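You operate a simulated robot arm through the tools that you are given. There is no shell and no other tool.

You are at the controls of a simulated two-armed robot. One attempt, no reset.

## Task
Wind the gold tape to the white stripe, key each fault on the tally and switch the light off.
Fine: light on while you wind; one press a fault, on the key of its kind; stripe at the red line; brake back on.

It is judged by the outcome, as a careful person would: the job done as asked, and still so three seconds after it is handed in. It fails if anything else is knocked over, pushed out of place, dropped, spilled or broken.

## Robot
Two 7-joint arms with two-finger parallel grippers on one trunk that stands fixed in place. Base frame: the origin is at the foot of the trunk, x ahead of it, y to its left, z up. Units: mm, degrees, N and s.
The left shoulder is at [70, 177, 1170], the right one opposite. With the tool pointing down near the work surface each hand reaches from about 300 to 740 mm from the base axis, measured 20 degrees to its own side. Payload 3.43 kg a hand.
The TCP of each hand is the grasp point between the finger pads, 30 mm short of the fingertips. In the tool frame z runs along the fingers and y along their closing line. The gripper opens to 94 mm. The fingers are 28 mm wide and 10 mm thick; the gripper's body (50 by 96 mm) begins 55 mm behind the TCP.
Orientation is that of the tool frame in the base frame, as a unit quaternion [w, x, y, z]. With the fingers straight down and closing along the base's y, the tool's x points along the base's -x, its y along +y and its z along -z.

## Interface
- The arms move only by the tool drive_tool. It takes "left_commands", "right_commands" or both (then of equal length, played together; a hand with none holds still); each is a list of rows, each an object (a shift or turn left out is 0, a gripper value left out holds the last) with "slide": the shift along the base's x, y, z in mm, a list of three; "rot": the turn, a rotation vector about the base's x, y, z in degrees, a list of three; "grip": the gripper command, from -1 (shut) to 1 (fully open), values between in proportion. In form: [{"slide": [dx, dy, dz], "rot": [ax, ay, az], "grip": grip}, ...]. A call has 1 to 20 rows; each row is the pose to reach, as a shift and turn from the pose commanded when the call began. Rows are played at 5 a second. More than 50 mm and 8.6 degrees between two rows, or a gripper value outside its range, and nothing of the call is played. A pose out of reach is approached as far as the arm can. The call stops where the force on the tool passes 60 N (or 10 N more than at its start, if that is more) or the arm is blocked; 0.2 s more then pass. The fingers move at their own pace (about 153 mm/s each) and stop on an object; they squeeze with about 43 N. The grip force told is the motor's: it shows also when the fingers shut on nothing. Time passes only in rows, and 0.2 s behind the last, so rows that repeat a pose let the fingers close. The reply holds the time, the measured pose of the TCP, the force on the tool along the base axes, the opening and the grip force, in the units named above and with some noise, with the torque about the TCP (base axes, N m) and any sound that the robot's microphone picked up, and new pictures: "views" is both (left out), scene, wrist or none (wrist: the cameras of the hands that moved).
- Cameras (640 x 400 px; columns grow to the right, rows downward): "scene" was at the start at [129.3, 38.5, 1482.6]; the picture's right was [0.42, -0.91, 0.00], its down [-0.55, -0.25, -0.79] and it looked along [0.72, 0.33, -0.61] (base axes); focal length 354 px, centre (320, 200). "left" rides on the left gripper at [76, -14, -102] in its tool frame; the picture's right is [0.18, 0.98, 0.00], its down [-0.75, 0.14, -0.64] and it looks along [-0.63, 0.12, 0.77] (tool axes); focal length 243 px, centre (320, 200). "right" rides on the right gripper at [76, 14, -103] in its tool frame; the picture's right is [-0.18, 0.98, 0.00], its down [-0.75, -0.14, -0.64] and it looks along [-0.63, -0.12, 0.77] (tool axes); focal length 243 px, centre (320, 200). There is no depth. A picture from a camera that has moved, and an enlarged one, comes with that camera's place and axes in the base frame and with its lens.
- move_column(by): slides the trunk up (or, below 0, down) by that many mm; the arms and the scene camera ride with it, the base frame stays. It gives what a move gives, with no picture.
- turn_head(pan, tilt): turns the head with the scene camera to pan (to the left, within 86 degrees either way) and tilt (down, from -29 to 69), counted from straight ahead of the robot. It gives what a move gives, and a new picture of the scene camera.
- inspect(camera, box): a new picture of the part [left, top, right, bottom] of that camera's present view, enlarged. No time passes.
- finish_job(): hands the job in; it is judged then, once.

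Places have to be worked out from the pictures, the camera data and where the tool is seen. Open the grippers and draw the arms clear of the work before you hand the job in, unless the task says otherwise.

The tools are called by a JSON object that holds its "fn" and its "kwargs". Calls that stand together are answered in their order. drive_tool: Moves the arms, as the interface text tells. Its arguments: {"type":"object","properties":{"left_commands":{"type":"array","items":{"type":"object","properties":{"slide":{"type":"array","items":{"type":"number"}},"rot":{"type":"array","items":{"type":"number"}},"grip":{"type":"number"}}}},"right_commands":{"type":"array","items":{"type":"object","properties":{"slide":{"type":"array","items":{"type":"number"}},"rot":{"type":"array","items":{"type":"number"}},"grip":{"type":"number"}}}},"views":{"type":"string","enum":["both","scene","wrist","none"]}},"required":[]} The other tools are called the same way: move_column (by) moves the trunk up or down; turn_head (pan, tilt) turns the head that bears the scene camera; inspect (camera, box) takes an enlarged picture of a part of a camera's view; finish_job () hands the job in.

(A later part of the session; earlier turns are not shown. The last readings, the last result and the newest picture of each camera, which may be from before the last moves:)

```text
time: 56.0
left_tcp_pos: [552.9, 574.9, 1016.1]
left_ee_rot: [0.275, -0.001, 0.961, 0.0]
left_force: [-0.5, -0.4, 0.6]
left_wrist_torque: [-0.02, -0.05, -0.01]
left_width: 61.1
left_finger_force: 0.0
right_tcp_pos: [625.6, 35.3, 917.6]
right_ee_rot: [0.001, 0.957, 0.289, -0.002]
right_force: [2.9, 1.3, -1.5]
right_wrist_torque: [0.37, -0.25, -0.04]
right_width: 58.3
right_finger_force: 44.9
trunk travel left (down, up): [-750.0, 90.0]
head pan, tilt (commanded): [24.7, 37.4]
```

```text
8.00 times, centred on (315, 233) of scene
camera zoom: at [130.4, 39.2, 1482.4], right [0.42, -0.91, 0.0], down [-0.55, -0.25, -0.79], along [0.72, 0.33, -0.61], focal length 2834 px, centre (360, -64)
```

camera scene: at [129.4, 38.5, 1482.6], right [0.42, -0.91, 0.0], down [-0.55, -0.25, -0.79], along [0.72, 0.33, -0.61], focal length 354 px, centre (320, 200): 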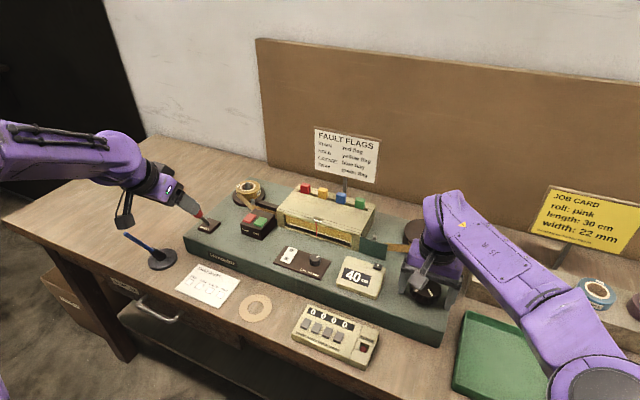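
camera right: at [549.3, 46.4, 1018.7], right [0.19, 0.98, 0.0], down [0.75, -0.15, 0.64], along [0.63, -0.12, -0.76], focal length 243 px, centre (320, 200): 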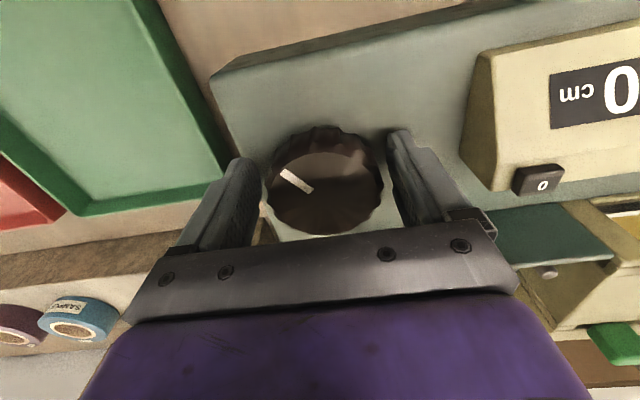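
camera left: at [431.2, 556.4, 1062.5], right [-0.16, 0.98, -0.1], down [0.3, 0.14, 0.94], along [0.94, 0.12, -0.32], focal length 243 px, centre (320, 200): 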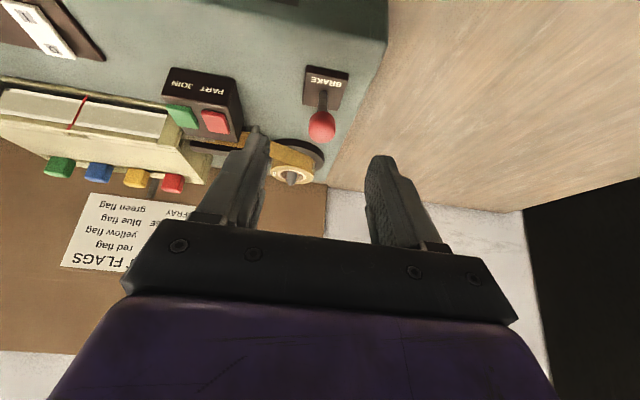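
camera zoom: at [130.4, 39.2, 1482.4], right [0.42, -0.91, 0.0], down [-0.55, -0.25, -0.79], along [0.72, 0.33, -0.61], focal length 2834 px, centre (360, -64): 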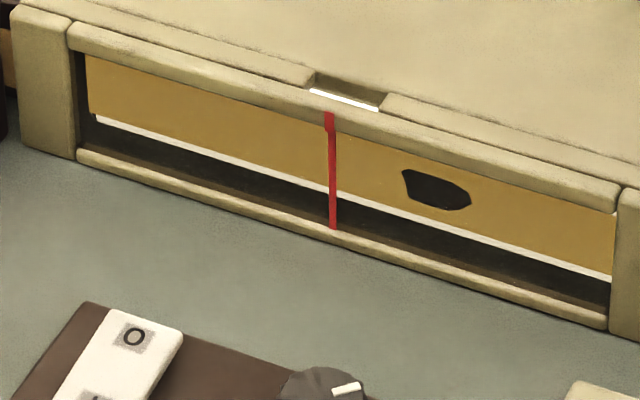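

Fault 1 has passed the line. I regrasp, turning back 144°.

{"fn": "drive_tool", "kwargs": {"right_commands": [{"grip": 0.65}, {"grip": 0.65}, {"rot": [0, 0, 8], "grip": 0.65}, {"rot": [0, 0, 16], "grip": 0.65}, {"rot": [0, 0, 24], "grip": 0.65}, {"rot": [0, 0, 32], "grip": 0.65}, {"rot": [0, 0, 40], "grip": 0.65}, {"rot": [0, 0, 48], "grip": 0.65}, {"rot": [0, 0, 56], "grip": 0.65}, {"rot": [0, 0, 64], "grip": 0.65}, {"rot": [0, 0, 72], "grip": 0.65}, {"rot": [0, 0, 80], "grip": 0.65}, {"rot": [0, 0, 88], "grip": 0.65}, {"rot": [0, 0, 96], "grip": 0.65}, {"rot": [0, 0, 104], "grip": 0.65}, {"rot": [0, 0, 112], "grip": 0.65}, {"rot": [0, 0, 120], "grip": 0.65}, {"rot": [0, 0, 128], "grip": 0.65}, {"rot": [0, 0, 136], "grip": 0.65}, {"rot": [0, 0, 144], "grip": 0.65}], "views": "both"}}

{"fn": "inspect", "kwargs": {"camera": "scene", "box": [275, 180, 395, 290]}}

```text
time: 60.2
left_tcp_pos: [552.9, 573.8, 1015.3]
left_ee_rot: [0.276, -0.001, 0.961, 0.0]
left_force: [0.8, -0.9, -0.2]
left_wrist_torque: [-0.03, -0.01, 0.01]
left_width: 61.0
left_finger_force: 0.0
right_tcp_pos: [625.0, 35.3, 918.3]
right_ee_rot: [0.0, 0.019, 1.0, 0.001]
right_force: [-0.4, -0.2, -0.3]
right_wrist_torque: [0.0, -0.02, 0.01]
right_width: 77.8
right_finger_force: 0.0
trunk travel left (down, up): [-750.0, 90.0]
head pan, tilt (commanded): [24.7, 37.4]
camera scene: at [129.4, 39.1, 1482.6], right [0.42, -0.91, 0.0], down [-0.55, -0.25, -0.79], along [0.72, 0.33, -0.61], focal length 354 px, centre (320, 200)
camera right: at [549.0, 50.9, 1020.1], right [0.22, 0.97, 0.0], down [0.75, -0.17, 0.64], along [0.63, -0.14, -0.77], focal length 243 px, centre (320, 200)
```

scene: 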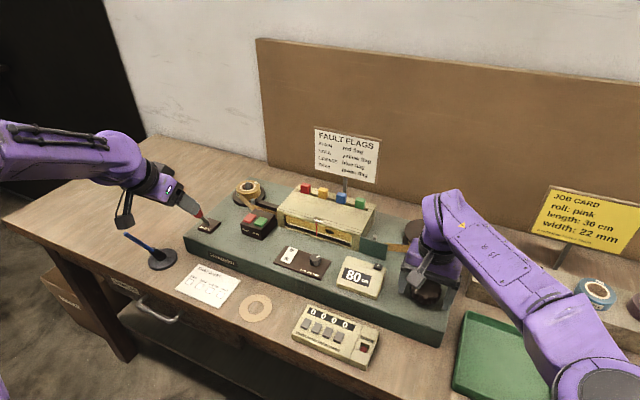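
right: 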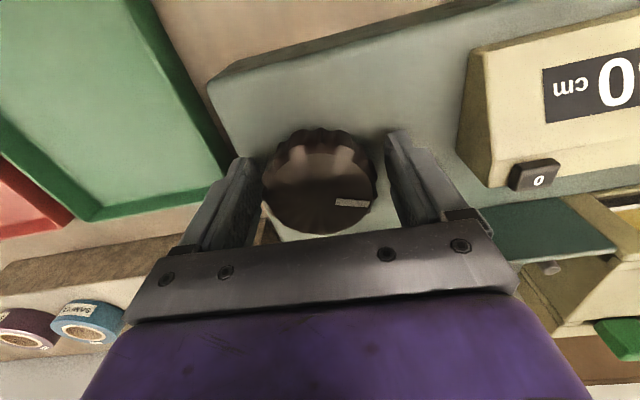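

```text
3.64 times, centred on (335, 235) of scene
camera zoom: at [129.4, 39.1, 1482.6], right [0.42, -0.91, 0.0], down [-0.55, -0.25, -0.79], along [0.72, 0.33, -0.61], focal length 1288 px, centre (266, 73)
```

zoom: 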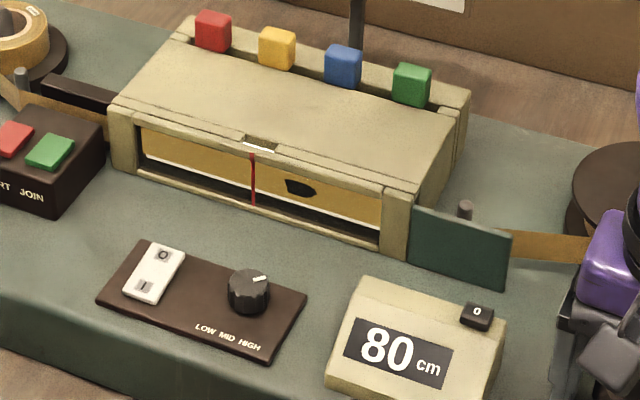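

Clean regrasp, count still 80. I close and wind 24°.

{"fn": "drive_tool", "kwargs": {"right_commands": [{"grip": -0.2}, {"grip": -1}, {"grip": -1}, {"rot": [0, 0, -4]}, {"rot": [0, 0, -8]}, {"rot": [0, 0, -12]}, {"rot": [0, 0, -16]}, {"rot": [0, 0, -20]}, {"rot": [0, 0, -24]}, {"rot": [0, 0, -24]}], "views": "none"}}

{"fn": "inspect", "kwargs": {"camera": "scene", "box": [275, 180, 395, 290]}}

{"fn": "inspect", "kwargs": {"camera": "scene", "box": [275, 208, 355, 258]}}

```text
time: 62.4
left_tcp_pos: [551.6, 575.2, 1015.0]
left_ee_rot: [0.276, 0.0, 0.961, 0.0]
left_force: [0.2, -0.5, 0.0]
left_wrist_torque: [-0.01, -0.04, -0.05]
left_width: 61.0
left_finger_force: 0.0
right_tcp_pos: [623.8, 34.9, 917.9]
right_ee_rot: [0.002, 0.228, 0.974, 0.001]
right_force: [6.5, 4.0, 9.9]
right_wrist_torque: [0.67, -0.17, -0.02]
right_width: 57.4
right_finger_force: 44.9
trunk travel left (down, up): [-750.0, 90.0]
head pan, tilt (commanded): [24.7, 37.4]
```

```text
3.64 times, centred on (335, 235) of scene
camera zoom: at [129.3, 39.7, 1482.6], right [0.42, -0.91, 0.0], down [-0.55, -0.25, -0.79], along [0.72, 0.33, -0.61], focal length 1288 px, centre (266, 73)
```

zoom: 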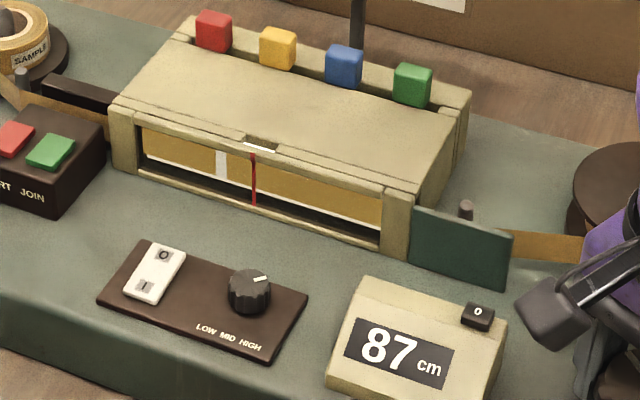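

```text
8.00 times, centred on (315, 233) of scene
camera zoom: at [129.3, 39.7, 1482.6], right [0.42, -0.91, 0.0], down [-0.55, -0.25, -0.79], along [0.72, 0.33, -0.61], focal length 2834 px, centre (360, -64)
```

zoom: 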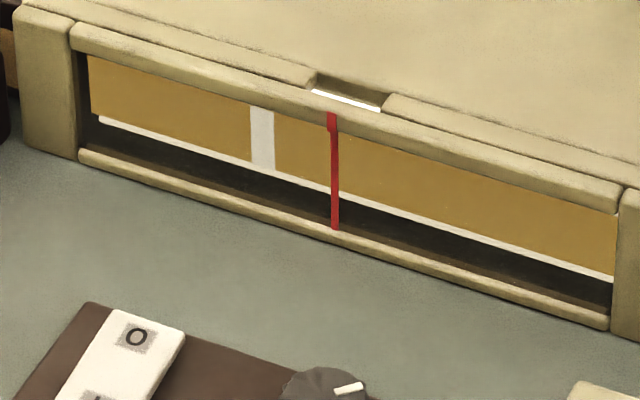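

The white stripe is in view, about 7 cm of tape behind the blob. Before the final approach I check the window from the left wrist camera's other angle, to be sure of the tape's edges and what lies behind it.

{"fn": "inspect", "kwargs": {"camera": "left", "box": [0, 70, 180, 180]}}

{"fn": "inspect", "kwargs": {"camera": "left", "box": [40, 80, 120, 130]}}

{"fn": "inspect", "kwargs": {"camera": "scene", "box": [335, 225, 360, 258]}}

```text
3.56 times, centred on (90, 125) of left
camera zoom: at [431.9, 558.5, 1061.4], right [-0.16, 0.98, -0.1], down [0.3, 0.14, 0.94], along [0.94, 0.12, -0.32], focal length 863 px, centre (1138, 467)
```

zoom: 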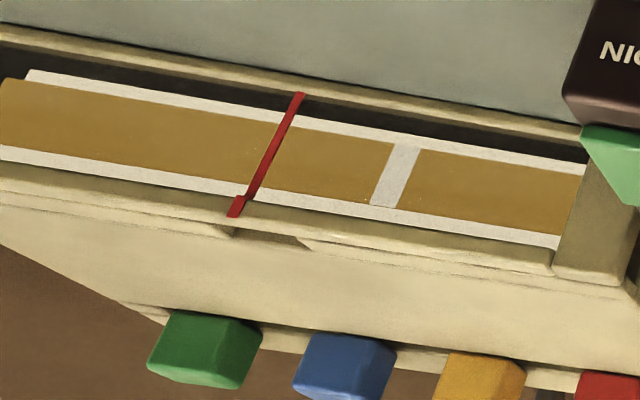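

```text
8.00 times, centred on (80, 105) of left
camera zoom: at [431.9, 558.5, 1061.4], right [-0.16, 0.98, -0.1], down [0.3, 0.14, 0.94], along [0.94, 0.12, -0.32], focal length 1941 px, centre (2240, 960)
```

zoom: 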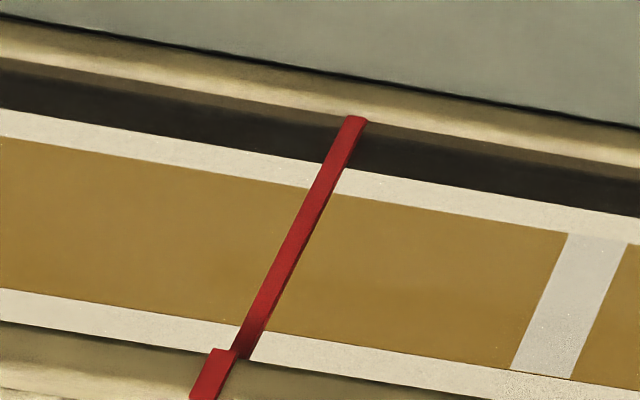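

```text
12.12 times, centred on (348, 242) of scene
camera zoom: at [129.3, 39.7, 1482.6], right [0.42, -0.91, 0.0], down [-0.55, -0.25, -0.79], along [0.72, 0.33, -0.61], focal length 4293 px, centre (-13, -303)
```

zoom: 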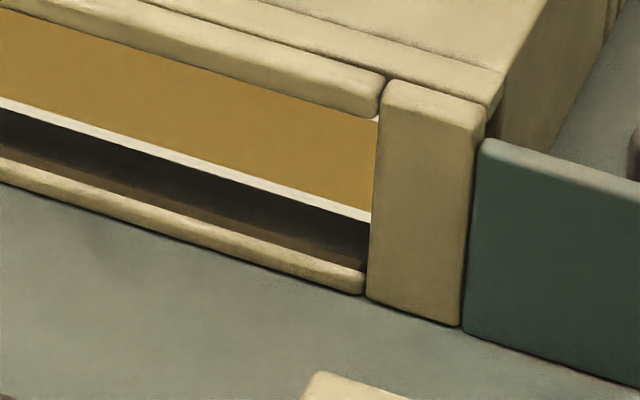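

From this angle the white light panel shows both above and below the tape, so the panel is right behind it: a hole would look white. I wind back about 4 cm to see the blob from this second viewpoint too.

{"fn": "drive_tool", "kwargs": {"right_commands": [{"slide": [1, 0, 1], "rot": [0, 0, 4]}, {"slide": [1, 0, 1], "rot": [0, 0, 8]}, {"slide": [1, 0, 1], "rot": [0, 0, 12]}, {"slide": [1, 0, 1], "rot": [0, 0, 16]}, {"slide": [1, 0, 1], "rot": [0, 0, 16]}], "views": "none"}}

{"fn": "inspect", "kwargs": {"camera": "left", "box": [0, 70, 180, 180]}}

{"fn": "inspect", "kwargs": {"camera": "scene", "box": [275, 180, 395, 290]}}

```text
time: 63.6
left_tcp_pos: [553.2, 573.6, 1016.3]
left_ee_rot: [0.275, 0.0, 0.961, 0.0]
left_force: [0.1, -0.5, 1.5]
left_wrist_torque: [0.02, -0.02, 0.01]
left_width: 61.0
left_finger_force: 0.1
right_tcp_pos: [624.2, 33.8, 918.1]
right_ee_rot: [0.001, 0.091, 0.996, 0.0]
right_force: [-5.7, -1.0, -5.6]
right_wrist_torque: [-0.77, -0.59, 0.0]
right_width: 57.5
right_finger_force: 45.1
trunk travel left (down, up): [-750.0, 90.0]
head pan, tilt (commanded): [24.7, 37.4]
```

```text
3.56 times, centred on (90, 125) of left
camera zoom: at [431.7, 557.8, 1061.6], right [-0.16, 0.98, -0.1], down [0.3, 0.14, 0.94], along [0.94, 0.12, -0.32], focal length 863 px, centre (1138, 467)
```

zoom: 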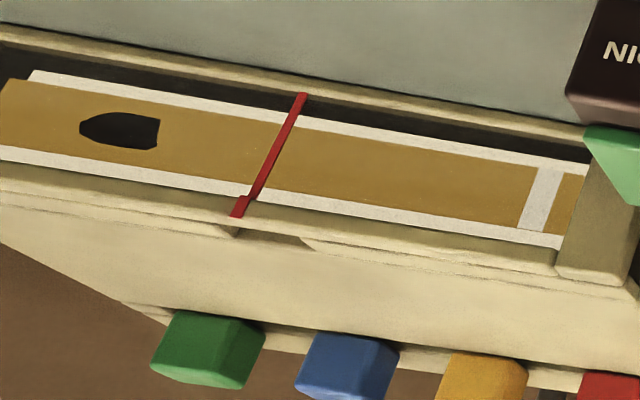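

```text
3.64 times, centred on (335, 235) of scene
camera zoom: at [128.8, 38.9, 1482.6], right [0.42, -0.91, 0.0], down [-0.55, -0.25, -0.79], along [0.72, 0.33, -0.61], focal length 1288 px, centre (266, 73)
```

zoom: 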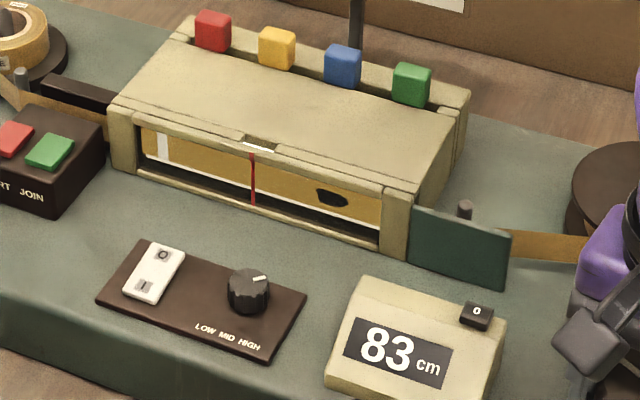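

The blob is a flat dark mark against the white panel: a stain. To be sure I did not miss a faint crease or fray, I will wind back over the gold tape and re-inspect it at higher zoom; first I regrasp at the far end of the wrist range.

{"fn": "drive_tool", "kwargs": {"right_commands": [{"grip": 0.65}, {"grip": 0.65}, {"rot": [0, 0, -8], "grip": 0.65}, {"rot": [0, 0, -16], "grip": 0.65}, {"rot": [0, 0, -24], "grip": 0.65}, {"rot": [0, 0, -32], "grip": 0.65}, {"rot": [0, 0, -40], "grip": 0.65}, {"rot": [0, 0, -48], "grip": 0.65}, {"rot": [0, 0, -56], "grip": 0.65}, {"rot": [0, 0, -64], "grip": 0.65}, {"rot": [0, 0, -72], "grip": 0.65}, {"rot": [0, 0, -80], "grip": 0.65}, {"rot": [0, 0, -88], "grip": 0.65}, {"rot": [0, 0, -96], "grip": 0.65}, {"rot": [0, 0, -104], "grip": 0.65}, {"rot": [0, 0, -112], "grip": 0.65}, {"rot": [0, 0, -120], "grip": 0.65}, {"rot": [0, 0, -128], "grip": 0.65}, {"rot": [0, 0, -134], "grip": 0.65}, {"rot": [0, 0, -134], "grip": -0.2}], "views": "none"}}

{"fn": "inspect", "kwargs": {"camera": "scene", "box": [275, 180, 395, 290]}}

{"fn": "inspect", "kwargs": {"camera": "scene", "box": [282, 210, 320, 240]}}

{"fn": "inspect", "kwargs": {"camera": "scene", "box": [314, 220, 354, 250]}}

```text
time: 67.8
left_tcp_pos: [550.8, 574.9, 1015.7]
left_ee_rot: [0.276, 0.001, 0.961, 0.0]
left_force: [0.0, 0.3, 0.2]
left_wrist_torque: [0.01, -0.02, 0.03]
left_width: 61.0
left_finger_force: 0.1
right_tcp_pos: [625.3, 36.2, 919.7]
right_ee_rot: [0.002, 0.953, 0.304, -0.002]
right_force: [-2.7, -1.2, -2.0]
right_wrist_torque: [0.03, -0.08, -0.04]
right_width: 57.9
right_finger_force: 44.9
trunk travel left (down, up): [-750.0, 90.0]
head pan, tilt (commanded): [24.7, 37.4]
```

```text
3.64 times, centred on (335, 235) of scene
camera zoom: at [129.1, 38.9, 1482.6], right [0.42, -0.91, 0.0], down [-0.55, -0.25, -0.79], along [0.72, 0.33, -0.61], focal length 1288 px, centre (266, 73)
```

zoom: 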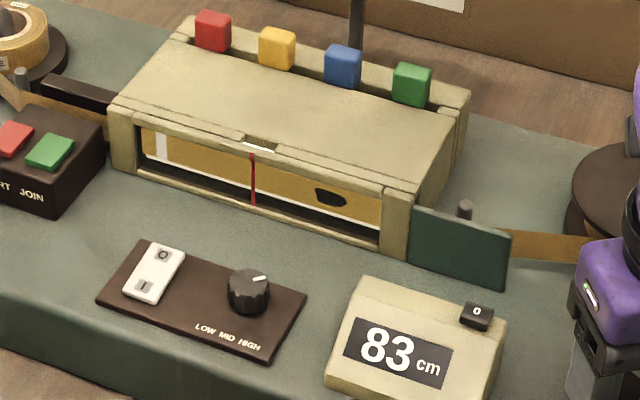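

```text
13.33 times, centred on (301, 225) of scene
camera zoom: at [129.1, 38.9, 1482.6], right [0.42, -0.91, 0.0], down [-0.55, -0.25, -0.79], along [0.72, 0.33, -0.61], focal length 4722 px, centre (573, -133)
```

zoom: 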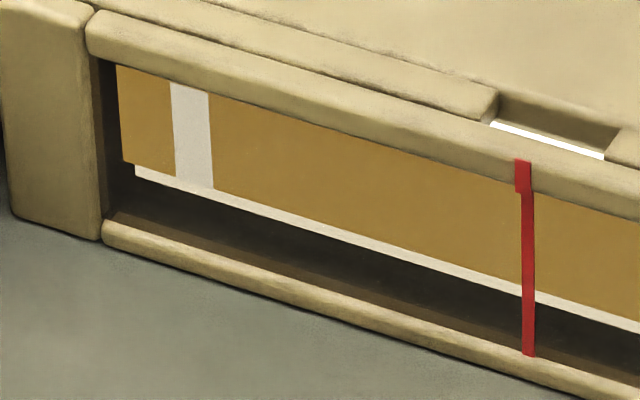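

```text
13.33 times, centred on (334, 235) of scene
camera zoom: at [129.1, 38.9, 1482.6], right [0.42, -0.91, 0.0], down [-0.55, -0.25, -0.79], along [0.72, 0.33, -0.61], focal length 4722 px, centre (133, -267)
```

zoom: 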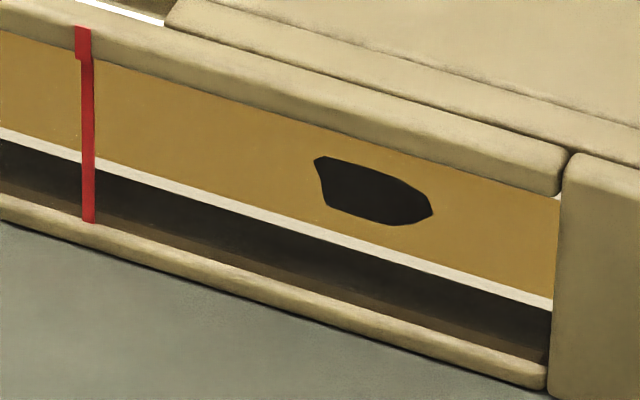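

Between 73 and 91 cm there is just the stain. I close firmly and wind back 38°.

{"fn": "drive_tool", "kwargs": {"right_commands": [{"grip": -1}, {"grip": -1}, {"rot": [0, 0, 6]}, {"rot": [0, 0, 12]}, {"rot": [0, 0, 18]}, {"rot": [0, 0, 24]}, {"rot": [0, 0, 30]}, {"rot": [0, 0, 36]}, {"rot": [0, 0, 38]}, {"rot": [0, 0, 38]}], "views": "none"}}

{"fn": "inspect", "kwargs": {"camera": "scene", "box": [275, 180, 395, 290]}}

{"fn": "inspect", "kwargs": {"camera": "scene", "box": [282, 210, 320, 240]}}

{"fn": "inspect", "kwargs": {"camera": "scene", "box": [314, 220, 354, 250]}}

{"fn": "inspect", "kwargs": {"camera": "left", "box": [0, 70, 180, 180]}}

```text
time: 70.0
left_tcp_pos: [551.0, 574.6, 1016.7]
left_ee_rot: [0.276, 0.0, 0.961, 0.0]
left_force: [1.2, 0.2, 0.3]
left_wrist_torque: [0.01, 0.0, -0.02]
left_width: 61.2
left_finger_force: 0.1
right_tcp_pos: [626.0, 35.4, 918.9]
right_ee_rot: [0.001, 0.8, 0.6, -0.001]
right_force: [-6.6, -0.1, -0.8]
right_wrist_torque: [-0.52, 0.74, -0.01]
right_width: 57.3
right_finger_force: 44.9
trunk travel left (down, up): [-750.0, 90.0]
head pan, tilt (commanded): [24.7, 37.4]
```

```text
3.64 times, centred on (335, 235) of scene
camera zoom: at [128.1, 39.0, 1482.7], right [0.42, -0.91, 0.0], down [-0.55, -0.25, -0.79], along [0.72, 0.33, -0.61], focal length 1288 px, centre (266, 73)
```

zoom: 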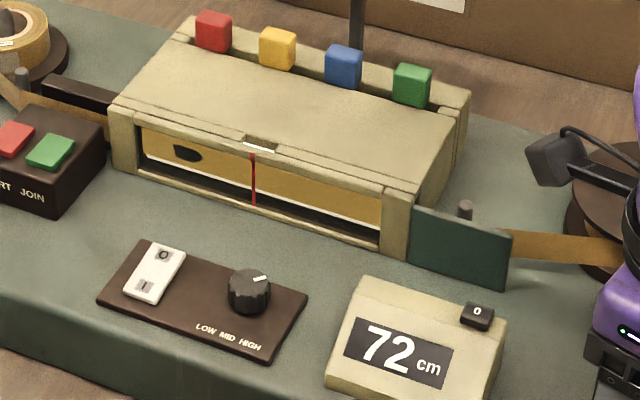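

```text
13.33 times, centred on (301, 225) of scene
camera zoom: at [128.1, 39.0, 1482.7], right [0.42, -0.91, 0.0], down [-0.55, -0.25, -0.79], along [0.72, 0.33, -0.61], focal length 4722 px, centre (573, -133)
```

zoom: 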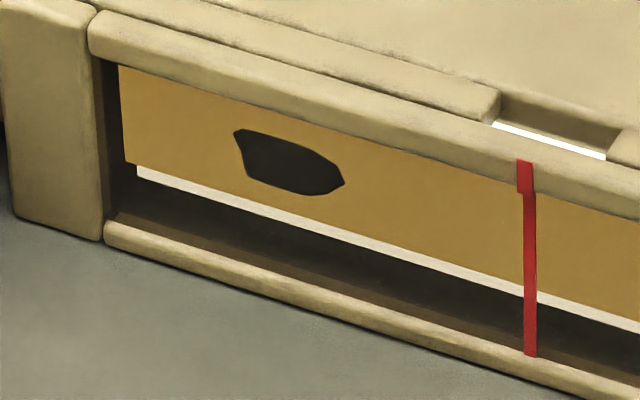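

```text
13.33 times, centred on (334, 235) of scene
camera zoom: at [128.1, 39.0, 1482.7], right [0.42, -0.91, 0.0], down [-0.55, -0.25, -0.79], along [0.72, 0.33, -0.61], focal length 4722 px, centre (133, -267)
```

zoom: 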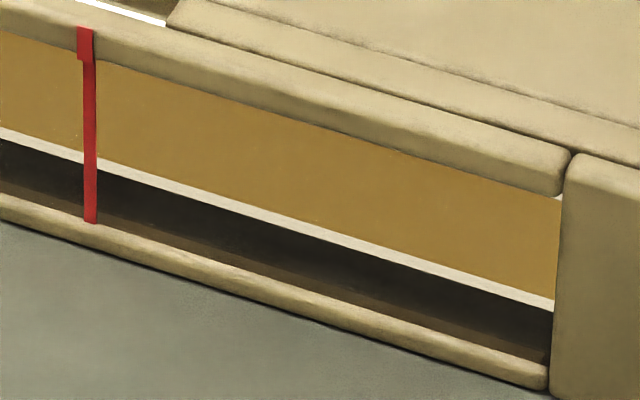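

```text
3.56 times, centred on (90, 125) of left
camera zoom: at [431.1, 558.0, 1062.0], right [-0.16, 0.98, -0.1], down [0.3, 0.14, 0.94], along [0.94, 0.12, -0.31], focal length 863 px, centre (1138, 467)
```

zoom: 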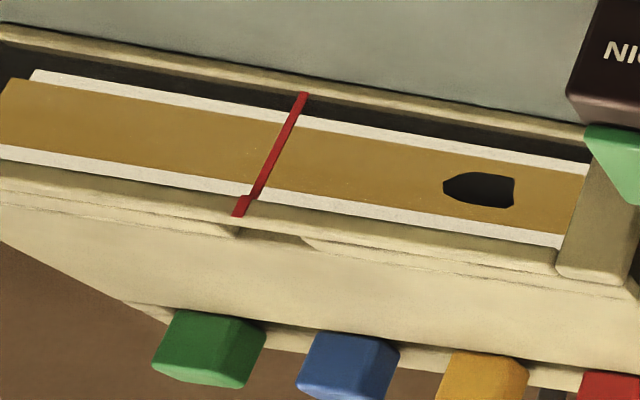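

62–81 cm shows only the stain. I wind back another 48°.

{"fn": "drive_tool", "kwargs": {"right_commands": [{"rot": [0, 0, 7]}, {"rot": [0, 0, 14]}, {"rot": [0, 0, 21]}, {"rot": [0, 0, 28]}, {"rot": [0, 0, 35]}, {"rot": [0, 0, 42]}, {"rot": [0, 0, 48]}, {"rot": [0, 0, 48]}], "views": "none"}}

{"fn": "inspect", "kwargs": {"camera": "scene", "box": [275, 180, 395, 290]}}

{"fn": "inspect", "kwargs": {"camera": "scene", "box": [282, 210, 320, 240]}}

{"fn": "inspect", "kwargs": {"camera": "scene", "box": [314, 220, 354, 250]}}

{"fn": "inspect", "kwargs": {"camera": "left", "box": [0, 70, 180, 180]}}

```text
time: 71.8
left_tcp_pos: [550.7, 574.6, 1016.2]
left_ee_rot: [0.276, 0.0, 0.961, 0.0]
left_force: [-0.4, 0.1, 0.1]
left_wrist_torque: [-0.02, -0.03, 0.01]
left_width: 61.0
left_finger_force: 0.0
right_tcp_pos: [624.6, 34.8, 918.1]
right_ee_rot: [0.001, 0.487, 0.873, -0.001]
right_force: [-6.7, 0.8, -6.5]
right_wrist_torque: [0.23, -0.2, 0.02]
right_width: 57.5
right_finger_force: 44.8
trunk travel left (down, up): [-750.0, 90.0]
head pan, tilt (commanded): [24.7, 37.4]
```

```text
3.64 times, centred on (335, 235) of scene
camera zoom: at [128.8, 39.2, 1482.6], right [0.42, -0.91, 0.0], down [-0.55, -0.25, -0.79], along [0.72, 0.33, -0.61], focal length 1288 px, centre (266, 73)
```

zoom: 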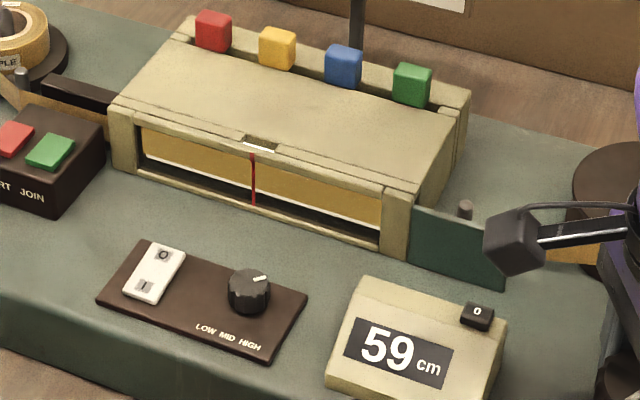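

```text
13.33 times, centred on (301, 225) of scene
camera zoom: at [128.8, 39.2, 1482.6], right [0.42, -0.91, 0.0], down [-0.55, -0.25, -0.79], along [0.72, 0.33, -0.61], focal length 4722 px, centre (573, -133)
```

zoom: 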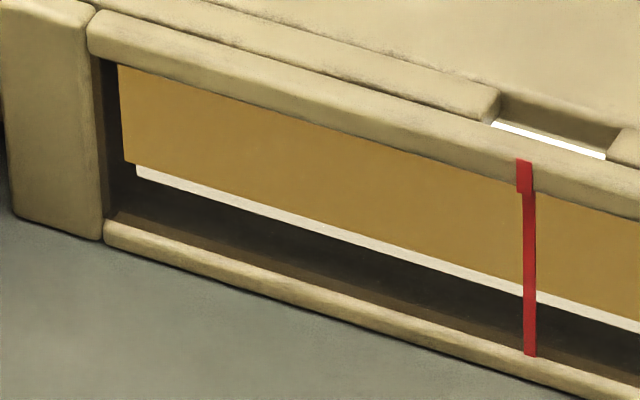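

```text
13.33 times, centred on (334, 235) of scene
camera zoom: at [128.8, 39.2, 1482.6], right [0.42, -0.91, 0.0], down [-0.55, -0.25, -0.79], along [0.72, 0.33, -0.61], focal length 4722 px, centre (133, -267)
```

zoom: 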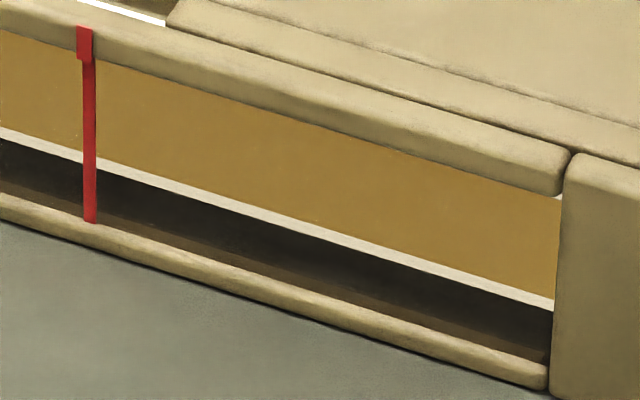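

```text
3.56 times, centred on (90, 125) of left
camera zoom: at [431.6, 558.1, 1061.6], right [-0.16, 0.98, -0.1], down [0.3, 0.14, 0.94], along [0.94, 0.12, -0.32], focal length 863 px, centre (1138, 467)
```

zoom: 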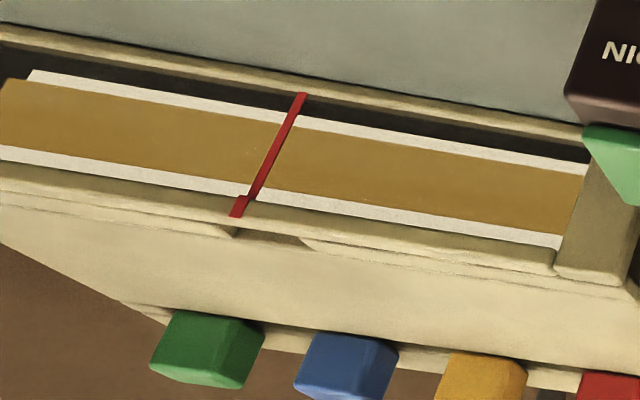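

49–67 cm is clean. Another 52° back.

{"fn": "drive_tool", "kwargs": {"right_commands": [{"rot": [0, 0, 7]}, {"rot": [0, 0, 14]}, {"rot": [0, 0, 21]}, {"rot": [0, 0, 28]}, {"rot": [0, 0, 35]}, {"rot": [0, 0, 42]}, {"rot": [0, 0, 49]}, {"rot": [0, 0, 54]}, {"rot": [0, 0, 54]}], "views": "none"}}

{"fn": "inspect", "kwargs": {"camera": "scene", "box": [275, 180, 395, 290]}}

{"fn": "inspect", "kwargs": {"camera": "scene", "box": [282, 210, 320, 240]}}

{"fn": "inspect", "kwargs": {"camera": "scene", "box": [314, 220, 354, 250]}}

{"fn": "inspect", "kwargs": {"camera": "left", "box": [0, 70, 180, 180]}}

```text
time: 73.8
left_tcp_pos: [551.3, 574.0, 1015.6]
left_ee_rot: [0.276, 0.0, 0.961, 0.0]
left_force: [-0.8, 0.2, 0.4]
left_wrist_torque: [-0.02, 0.0, 0.01]
left_width: 60.9
left_finger_force: 0.1
right_tcp_pos: [624.9, 34.3, 919.3]
right_ee_rot: [0.0, 0.038, 0.999, 0.001]
right_force: [-18.2, -2.2, -22.5]
right_wrist_torque: [-0.16, -0.67, 0.02]
right_width: 57.5
right_finger_force: 46.0
trunk travel left (down, up): [-750.0, 90.0]
head pan, tilt (commanded): [24.7, 37.4]
```

```text
3.64 times, centred on (335, 235) of scene
camera zoom: at [128.8, 38.5, 1482.5], right [0.42, -0.91, 0.0], down [-0.55, -0.25, -0.79], along [0.72, 0.33, -0.61], focal length 1288 px, centre (266, 73)
```

zoom: 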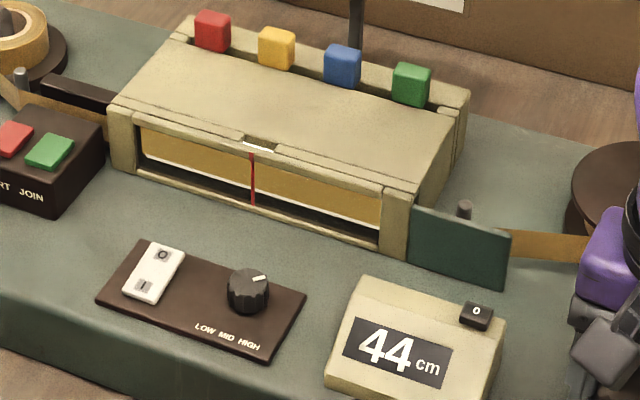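

```text
13.33 times, centred on (301, 225) of scene
camera zoom: at [128.8, 38.5, 1482.5], right [0.42, -0.91, 0.0], down [-0.55, -0.25, -0.79], along [0.72, 0.33, -0.61], focal length 4722 px, centre (573, -133)
```

zoom: 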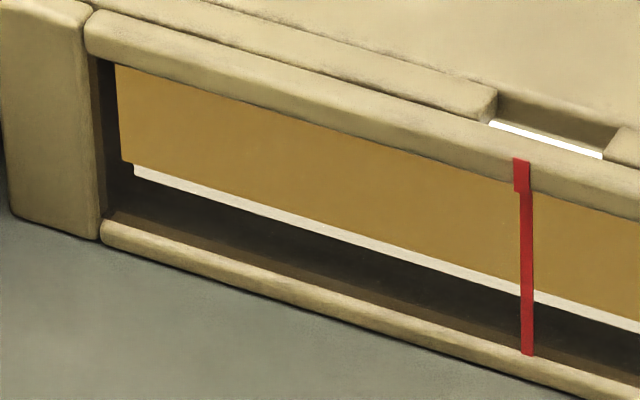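

```text
13.33 times, centred on (334, 235) of scene
camera zoom: at [128.8, 38.5, 1482.5], right [0.42, -0.91, 0.0], down [-0.55, -0.25, -0.79], along [0.72, 0.33, -0.61], focal length 4722 px, centre (133, -267)
```

zoom: 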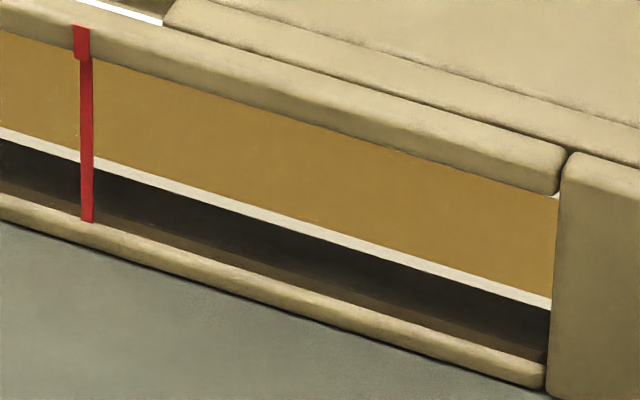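

```text
3.56 times, centred on (90, 125) of left
camera zoom: at [431.7, 557.5, 1061.8], right [-0.16, 0.98, -0.1], down [0.3, 0.14, 0.94], along [0.94, 0.12, -0.32], focal length 863 px, centre (1138, 467)
```

zoom: 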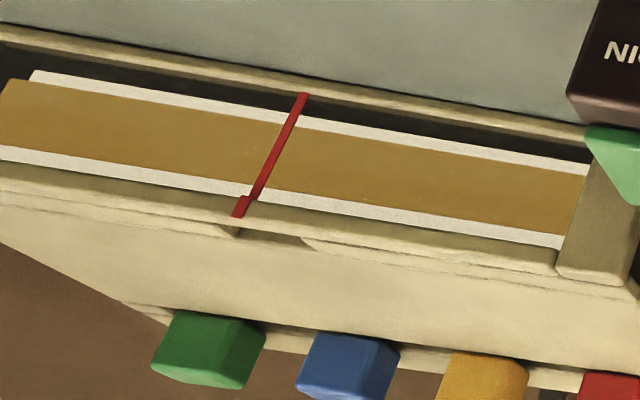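

34–52 cm is clean. I regrasp to check the last part, 14–34 cm.

{"fn": "drive_tool", "kwargs": {"right_commands": [{"slide": [0, 0, -1], "grip": 0.65}, {"slide": [0, 0, -1], "grip": 0.65}, {"slide": [0, 0, -1], "rot": [0, 0, -8], "grip": 0.65}, {"slide": [0, 0, -1], "rot": [0, 0, -16], "grip": 0.65}, {"slide": [0, 0, -1], "rot": [0, 0, -24], "grip": 0.65}, {"slide": [0, 0, -1], "rot": [0, 0, -32], "grip": 0.65}, {"slide": [0, 0, -1], "rot": [0, 0, -40], "grip": 0.65}, {"slide": [0, 0, -1], "rot": [0, 0, -48], "grip": 0.65}, {"slide": [0, 0, -1], "rot": [0, 0, -56], "grip": 0.65}, {"slide": [0, 0, -1], "rot": [0, 0, -64], "grip": 0.65}, {"slide": [0, 0, -1], "rot": [0, 0, -72], "grip": 0.65}, {"slide": [0, 0, -1], "rot": [0, 0, -80], "grip": 0.65}, {"slide": [0, 0, -1], "rot": [0, 0, -88], "grip": 0.65}, {"slide": [0, 0, -1], "rot": [0, 0, -96], "grip": 0.65}, {"slide": [0, 0, -1], "rot": [0, 0, -104], "grip": 0.65}, {"slide": [0, 0, -1], "rot": [0, 0, -104], "grip": -0.2}, {"slide": [0, 0, -1], "rot": [0, 0, -104], "grip": -1}, {"slide": [0, 0, -1], "rot": [0, 0, -104], "grip": -1}], "views": "none"}}

{"fn": "drive_tool", "kwargs": {"right_commands": [{"rot": [0, 0, 7]}, {"rot": [0, 0, 14]}, {"rot": [0, 0, 21]}, {"rot": [0, 0, 28]}, {"rot": [0, 0, 35]}, {"rot": [0, 0, 42]}, {"rot": [0, 0, 50]}, {"rot": [0, 0, 50]}], "views": "none"}}

{"fn": "inspect", "kwargs": {"camera": "scene", "box": [275, 180, 395, 290]}}

{"fn": "inspect", "kwargs": {"camera": "scene", "box": [282, 210, 320, 240]}}

{"fn": "inspect", "kwargs": {"camera": "scene", "box": [314, 220, 354, 250]}}

{"fn": "inspect", "kwargs": {"camera": "left", "box": [0, 70, 180, 180]}}

```text
time: 77.6
left_tcp_pos: [552.4, 573.7, 1015.8]
left_ee_rot: [0.275, 0.0, 0.961, 0.0]
left_force: [-0.1, 0.2, 0.2]
left_wrist_torque: [-0.03, 0.04, 0.0]
left_width: 61.2
left_finger_force: 0.1
right_tcp_pos: [625.1, 35.8, 917.3]
right_ee_rot: [0.0, 0.811, 0.585, -0.002]
right_force: [-6.5, -1.8, -3.0]
right_wrist_torque: [-0.04, -0.03, 0.01]
right_width: 57.8
right_finger_force: 45.3
trunk travel left (down, up): [-750.0, 90.0]
head pan, tilt (commanded): [24.7, 37.4]
```

```text
time: 79.4
left_tcp_pos: [552.0, 574.0, 1015.8]
left_ee_rot: [0.275, 0.0, 0.961, 0.0]
left_force: [-0.7, -0.5, -0.2]
left_wrist_torque: [0.0, 0.02, -0.02]
left_width: 61.0
left_finger_force: 0.1
right_tcp_pos: [624.3, 36.4, 917.7]
right_ee_rot: [0.001, 0.487, 0.873, -0.001]
right_force: [-18.4, -2.8, -18.7]
right_wrist_torque: [-0.51, -0.52, 0.06]
right_width: 57.5
right_finger_force: 45.1
trunk travel left (down, up): [-750.0, 90.0]
head pan, tilt (commanded): [24.7, 37.4]
```

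```text
3.64 times, centred on (335, 235) of scene
camera zoom: at [128.6, 38.4, 1482.5], right [0.42, -0.91, 0.0], down [-0.55, -0.25, -0.79], along [0.72, 0.33, -0.61], focal length 1288 px, centre (266, 73)
```

zoom: 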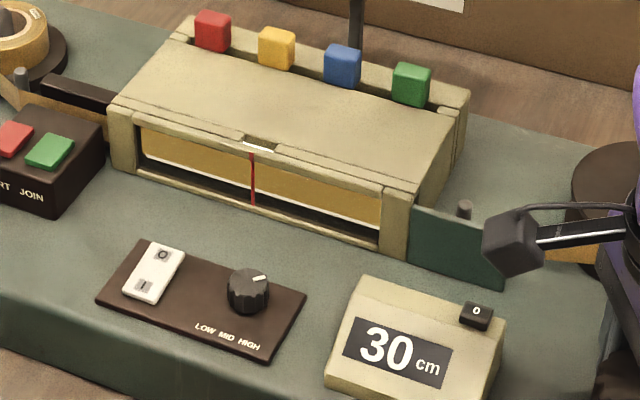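

```text
13.33 times, centred on (301, 225) of scene
camera zoom: at [128.6, 38.4, 1482.5], right [0.42, -0.91, 0.0], down [-0.55, -0.25, -0.79], along [0.72, 0.33, -0.61], focal length 4722 px, centre (573, -133)
```

zoom: 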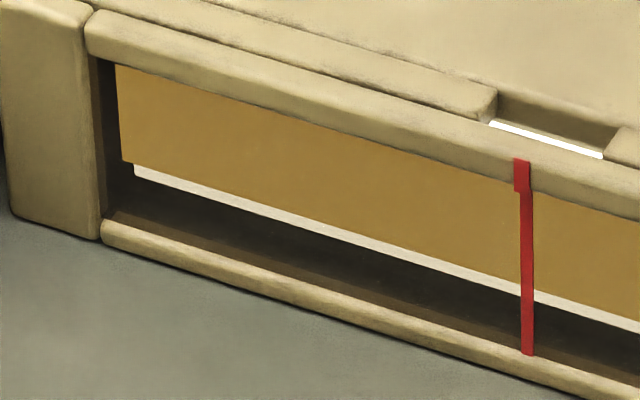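

```text
13.33 times, centred on (334, 235) of scene
camera zoom: at [128.6, 38.4, 1482.5], right [0.42, -0.91, 0.0], down [-0.55, -0.25, -0.79], along [0.72, 0.33, -0.61], focal length 4722 px, centre (133, -267)
```

zoom: 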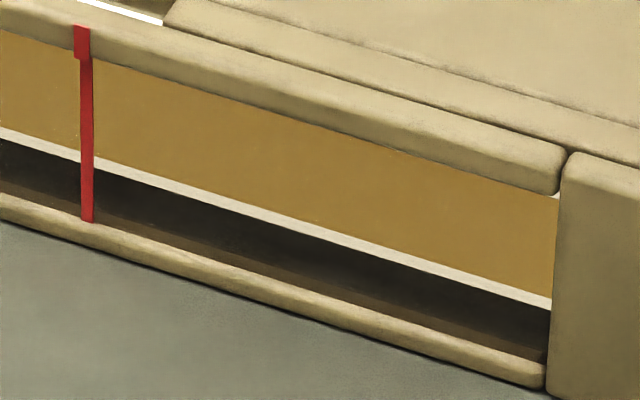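

```text
3.56 times, centred on (90, 125) of left
camera zoom: at [431.5, 557.5, 1061.8], right [-0.16, 0.98, -0.1], down [0.3, 0.14, 0.94], along [0.94, 0.12, -0.32], focal length 863 px, centre (1138, 467)
```

zoom: 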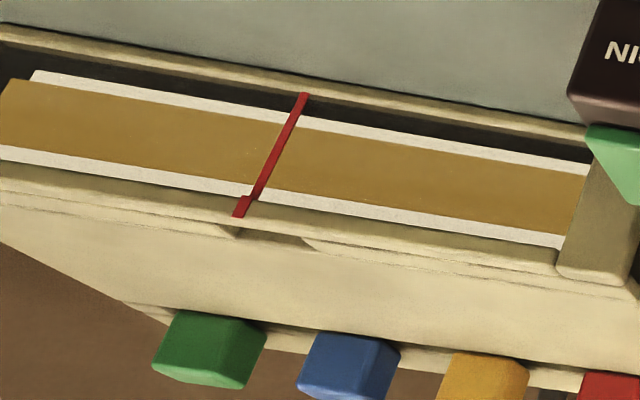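

20–38 cm is clean. One more 22° back for the very start of the gold tape.

{"fn": "drive_tool", "kwargs": {"right_commands": [{"slide": [-2, 0, -2], "rot": [0, 0, 5]}, {"slide": [-2, 0, -2], "rot": [0, 0, 11]}, {"slide": [-2, 0, -2], "rot": [0, 0, 17]}, {"slide": [-2, 0, -2], "rot": [0, 0, 24]}, {"slide": [-2, 0, -2], "rot": [0, 0, 24]}], "views": "none"}}

{"fn": "inspect", "kwargs": {"camera": "scene", "box": [275, 180, 395, 290]}}

{"fn": "inspect", "kwargs": {"camera": "scene", "box": [314, 220, 354, 250]}}

{"fn": "inspect", "kwargs": {"camera": "left", "box": [0, 70, 180, 180]}}

```text
time: 80.6
left_tcp_pos: [552.6, 575.2, 1016.1]
left_ee_rot: [0.276, 0.0, 0.961, 0.0]
left_force: [-0.8, 0.0, 0.6]
left_wrist_torque: [0.0, 0.02, 0.0]
left_width: 60.9
left_finger_force: 0.1
right_tcp_pos: [626.2, 35.8, 919.7]
right_ee_rot: [0.003, 0.295, 0.955, 0.001]
right_force: [13.4, 3.1, 19.2]
right_wrist_torque: [0.64, 0.7, 0.02]
right_width: 57.4
right_finger_force: 44.7
trunk travel left (down, up): [-750.0, 90.0]
head pan, tilt (commanded): [24.7, 37.4]
```

```text
3.64 times, centred on (335, 235) of scene
camera zoom: at [129.3, 39.2, 1482.9], right [0.42, -0.91, 0.0], down [-0.55, -0.25, -0.79], along [0.72, 0.33, -0.61], focal length 1288 px, centre (266, 73)
```

zoom: 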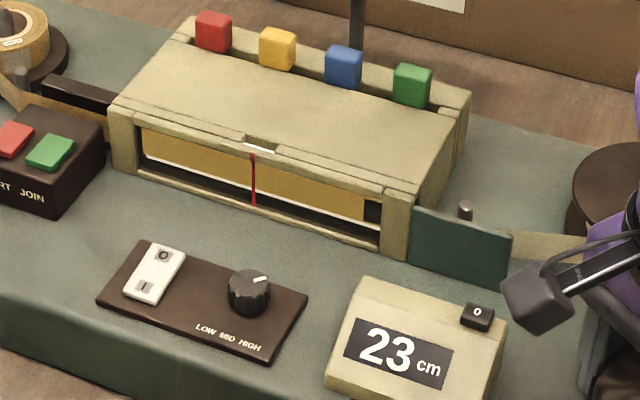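

```text
13.33 times, centred on (334, 235) of scene
camera zoom: at [129.3, 39.2, 1482.9], right [0.42, -0.91, 0.0], down [-0.55, -0.25, -0.79], along [0.72, 0.33, -0.61], focal length 4722 px, centre (133, -267)
```

zoom: 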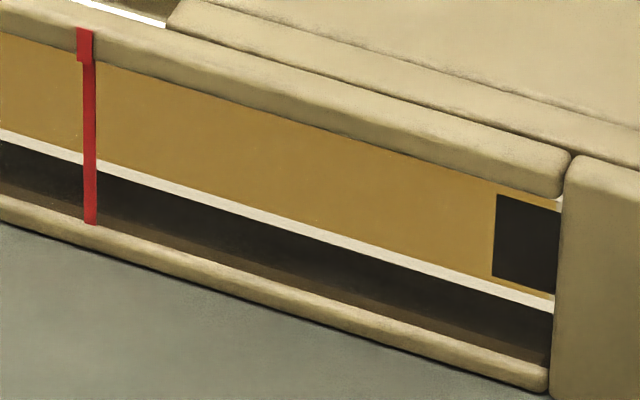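

```text
3.56 times, centred on (90, 125) of left
camera zoom: at [431.9, 558.2, 1061.8], right [-0.16, 0.98, -0.1], down [0.3, 0.14, 0.94], along [0.94, 0.12, -0.32], focal length 863 px, centre (1138, 467)
```

zoom: 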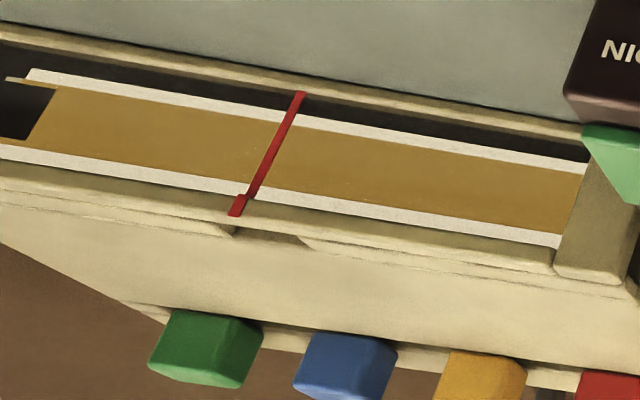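

The whole gold stretch holds just one fault, the stain; the dark rectangle is the join to the leader. Now I wind forward again, 112° in one go.

{"fn": "drive_tool", "kwargs": {"right_commands": [{"slide": [2, 0, 2]}, {"slide": [1, 0, 1.5], "rot": [0, 0, -7]}, {"slide": [1, 0, 1.5], "rot": [0, 0, -14]}, {"slide": [1, 0, 1.5], "rot": [0, 0, -21]}, {"slide": [1, 0, 1.5], "rot": [0, 0, -28]}, {"slide": [1, 0, 1.5], "rot": [0, 0, -35]}, {"slide": [1, 0, 1.5], "rot": [0, 0, -42]}, {"slide": [1, 0, 1.5], "rot": [0, 0, -49]}, {"slide": [1, 0, 1.5], "rot": [0, 0, -56]}, {"slide": [1, 0, 1.5], "rot": [0, 0, -63]}, {"slide": [1, 0, 1.5], "rot": [0, 0, -70]}, {"slide": [1, 0, 1.5], "rot": [0, 0, -77]}, {"slide": [1, 0, 1.5], "rot": [0, 0, -84]}, {"slide": [1, 0, 1.5], "rot": [0, 0, -91]}, {"slide": [1, 0, 1.5], "rot": [0, 0, -98]}, {"slide": [1, 0, 1.5], "rot": [0, 0, -105]}, {"slide": [1, 0, 1.5], "rot": [0, 0, -110]}, {"slide": [1, 0, 1.5], "rot": [0, 0, -110]}], "views": "none"}}

{"fn": "inspect", "kwargs": {"camera": "scene", "box": [275, 180, 395, 290]}}

```text
time: 84.4
left_tcp_pos: [552.6, 575.6, 1016.9]
left_ee_rot: [0.275, 0.001, 0.961, -0.001]
left_force: [-0.5, -0.2, -0.1]
left_wrist_torque: [0.0, 0.0, 0.01]
left_width: 61.1
left_finger_force: 0.0
right_tcp_pos: [625.3, 35.1, 918.1]
right_ee_rot: [0.001, 0.952, 0.305, -0.001]
right_force: [11.6, 0.2, 16.7]
right_wrist_torque: [-0.58, 0.61, 0.01]
right_width: 57.4
right_finger_force: 45.2
trunk travel left (down, up): [-750.0, 90.0]
head pan, tilt (commanded): [24.7, 37.4]
```

```text
3.64 times, centred on (335, 235) of scene
camera zoom: at [129.1, 39.3, 1482.7], right [0.42, -0.91, 0.0], down [-0.55, -0.25, -0.79], along [0.72, 0.33, -0.61], focal length 1288 px, centre (266, 73)
```

zoom: 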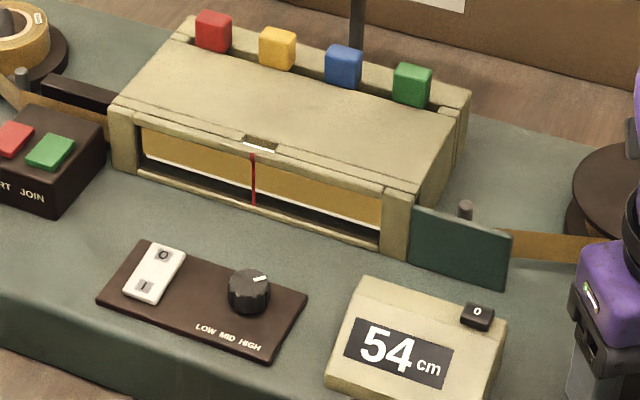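

Count 54 cm. I regrasp once more, back to about yaw −4°.

{"fn": "drive_tool", "kwargs": {"right_commands": [{"slide": [0, 0, 1.5], "grip": 0.65}, {"slide": [0, 0, 1.5], "grip": 0.65}, {"slide": [0, 0, 1.5], "rot": [0, 0, 8], "grip": 0.65}, {"slide": [0, 0, 1.5], "rot": [0, 0, 16], "grip": 0.65}, {"slide": [0, 0, 1.5], "rot": [0, 0, 24], "grip": 0.65}, {"slide": [0, 0, 1.5], "rot": [0, 0, 32], "grip": 0.65}, {"slide": [0, 0, 1.5], "rot": [0, 0, 40], "grip": 0.65}, {"slide": [0, 0, 1.5], "rot": [0, 0, 48], "grip": 0.65}, {"slide": [0, 0, 1.5], "rot": [0, 0, 56], "grip": 0.65}, {"slide": [0, 0, 1.5], "rot": [0, 0, 64], "grip": 0.65}, {"slide": [0, 0, 1.5], "rot": [0, 0, 72], "grip": 0.65}, {"slide": [0, 0, 1.5], "rot": [0, 0, 80], "grip": 0.65}, {"slide": [0, 0, 1.5], "rot": [0, 0, 88], "grip": 0.65}, {"slide": [0, 0, 1.5], "rot": [0, 0, 96], "grip": 0.65}, {"slide": [0, 0, 1.5], "rot": [0, 0, 104], "grip": 0.65}, {"slide": [0, 0, 1.5], "rot": [0, 0, 112], "grip": 0.65}, {"slide": [0, 0, 1.5], "rot": [0, 0, 120], "grip": 0.65}, {"slide": [0, 0, 1.5], "rot": [0, 0, 128], "grip": 0.65}, {"slide": [0, 0, 1.5], "rot": [0, 0, 136], "grip": 0.65}, {"slide": [0, 0, 1.5], "rot": [0, 0, 141], "grip": 0.65}], "views": "both"}}

{"fn": "inspect", "kwargs": {"camera": "right", "box": [200, 40, 440, 240]}}

```text
time: 88.6
left_tcp_pos: [552.4, 574.4, 1015.9]
left_ee_rot: [0.275, 0.0, 0.961, 0.0]
left_force: [-0.2, 0.4, 0.4]
left_wrist_torque: [0.0, 0.01, 0.02]
left_width: 61.0
left_finger_force: 0.2
right_tcp_pos: [624.7, 34.2, 919.6]
right_ee_rot: [0.001, 0.028, 1.0, -0.001]
right_force: [-0.6, 0.3, -0.2]
right_wrist_torque: [0.01, -0.02, -0.02]
right_width: 77.2
right_finger_force: 0.0
trunk travel left (down, up): [-750.0, 90.0]
head pan, tilt (commanded): [24.7, 37.4]
camera scene: at [129.4, 39.1, 1482.6], right [0.42, -0.91, 0.0], down [-0.55, -0.25, -0.79], along [0.72, 0.33, -0.61], focal length 354 px, centre (320, 200)
camera right: at [549.0, 52.3, 1020.7], right [0.24, 0.97, 0.0], down [0.74, -0.18, 0.64], along [0.63, -0.15, -0.77], focal length 243 px, centre (320, 200)
```

scene: 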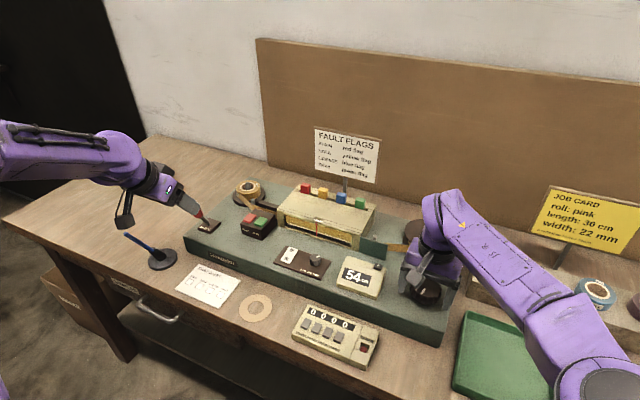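
right: 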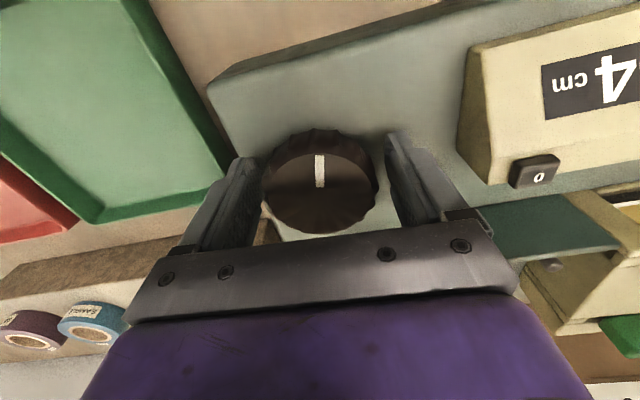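

```text
2.00 times, centred on (320, 140) of right
camera zoom: at [549.0, 52.3, 1020.7], right [0.24, 0.97, 0.0], down [0.74, -0.18, 0.64], along [0.63, -0.15, -0.77], focal length 485 px, centre (320, 320)
```

zoom: 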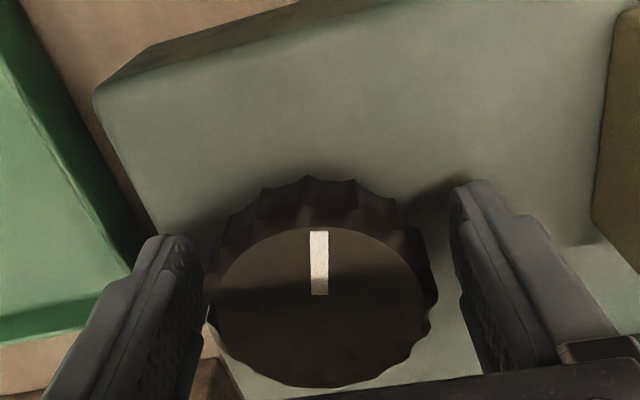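

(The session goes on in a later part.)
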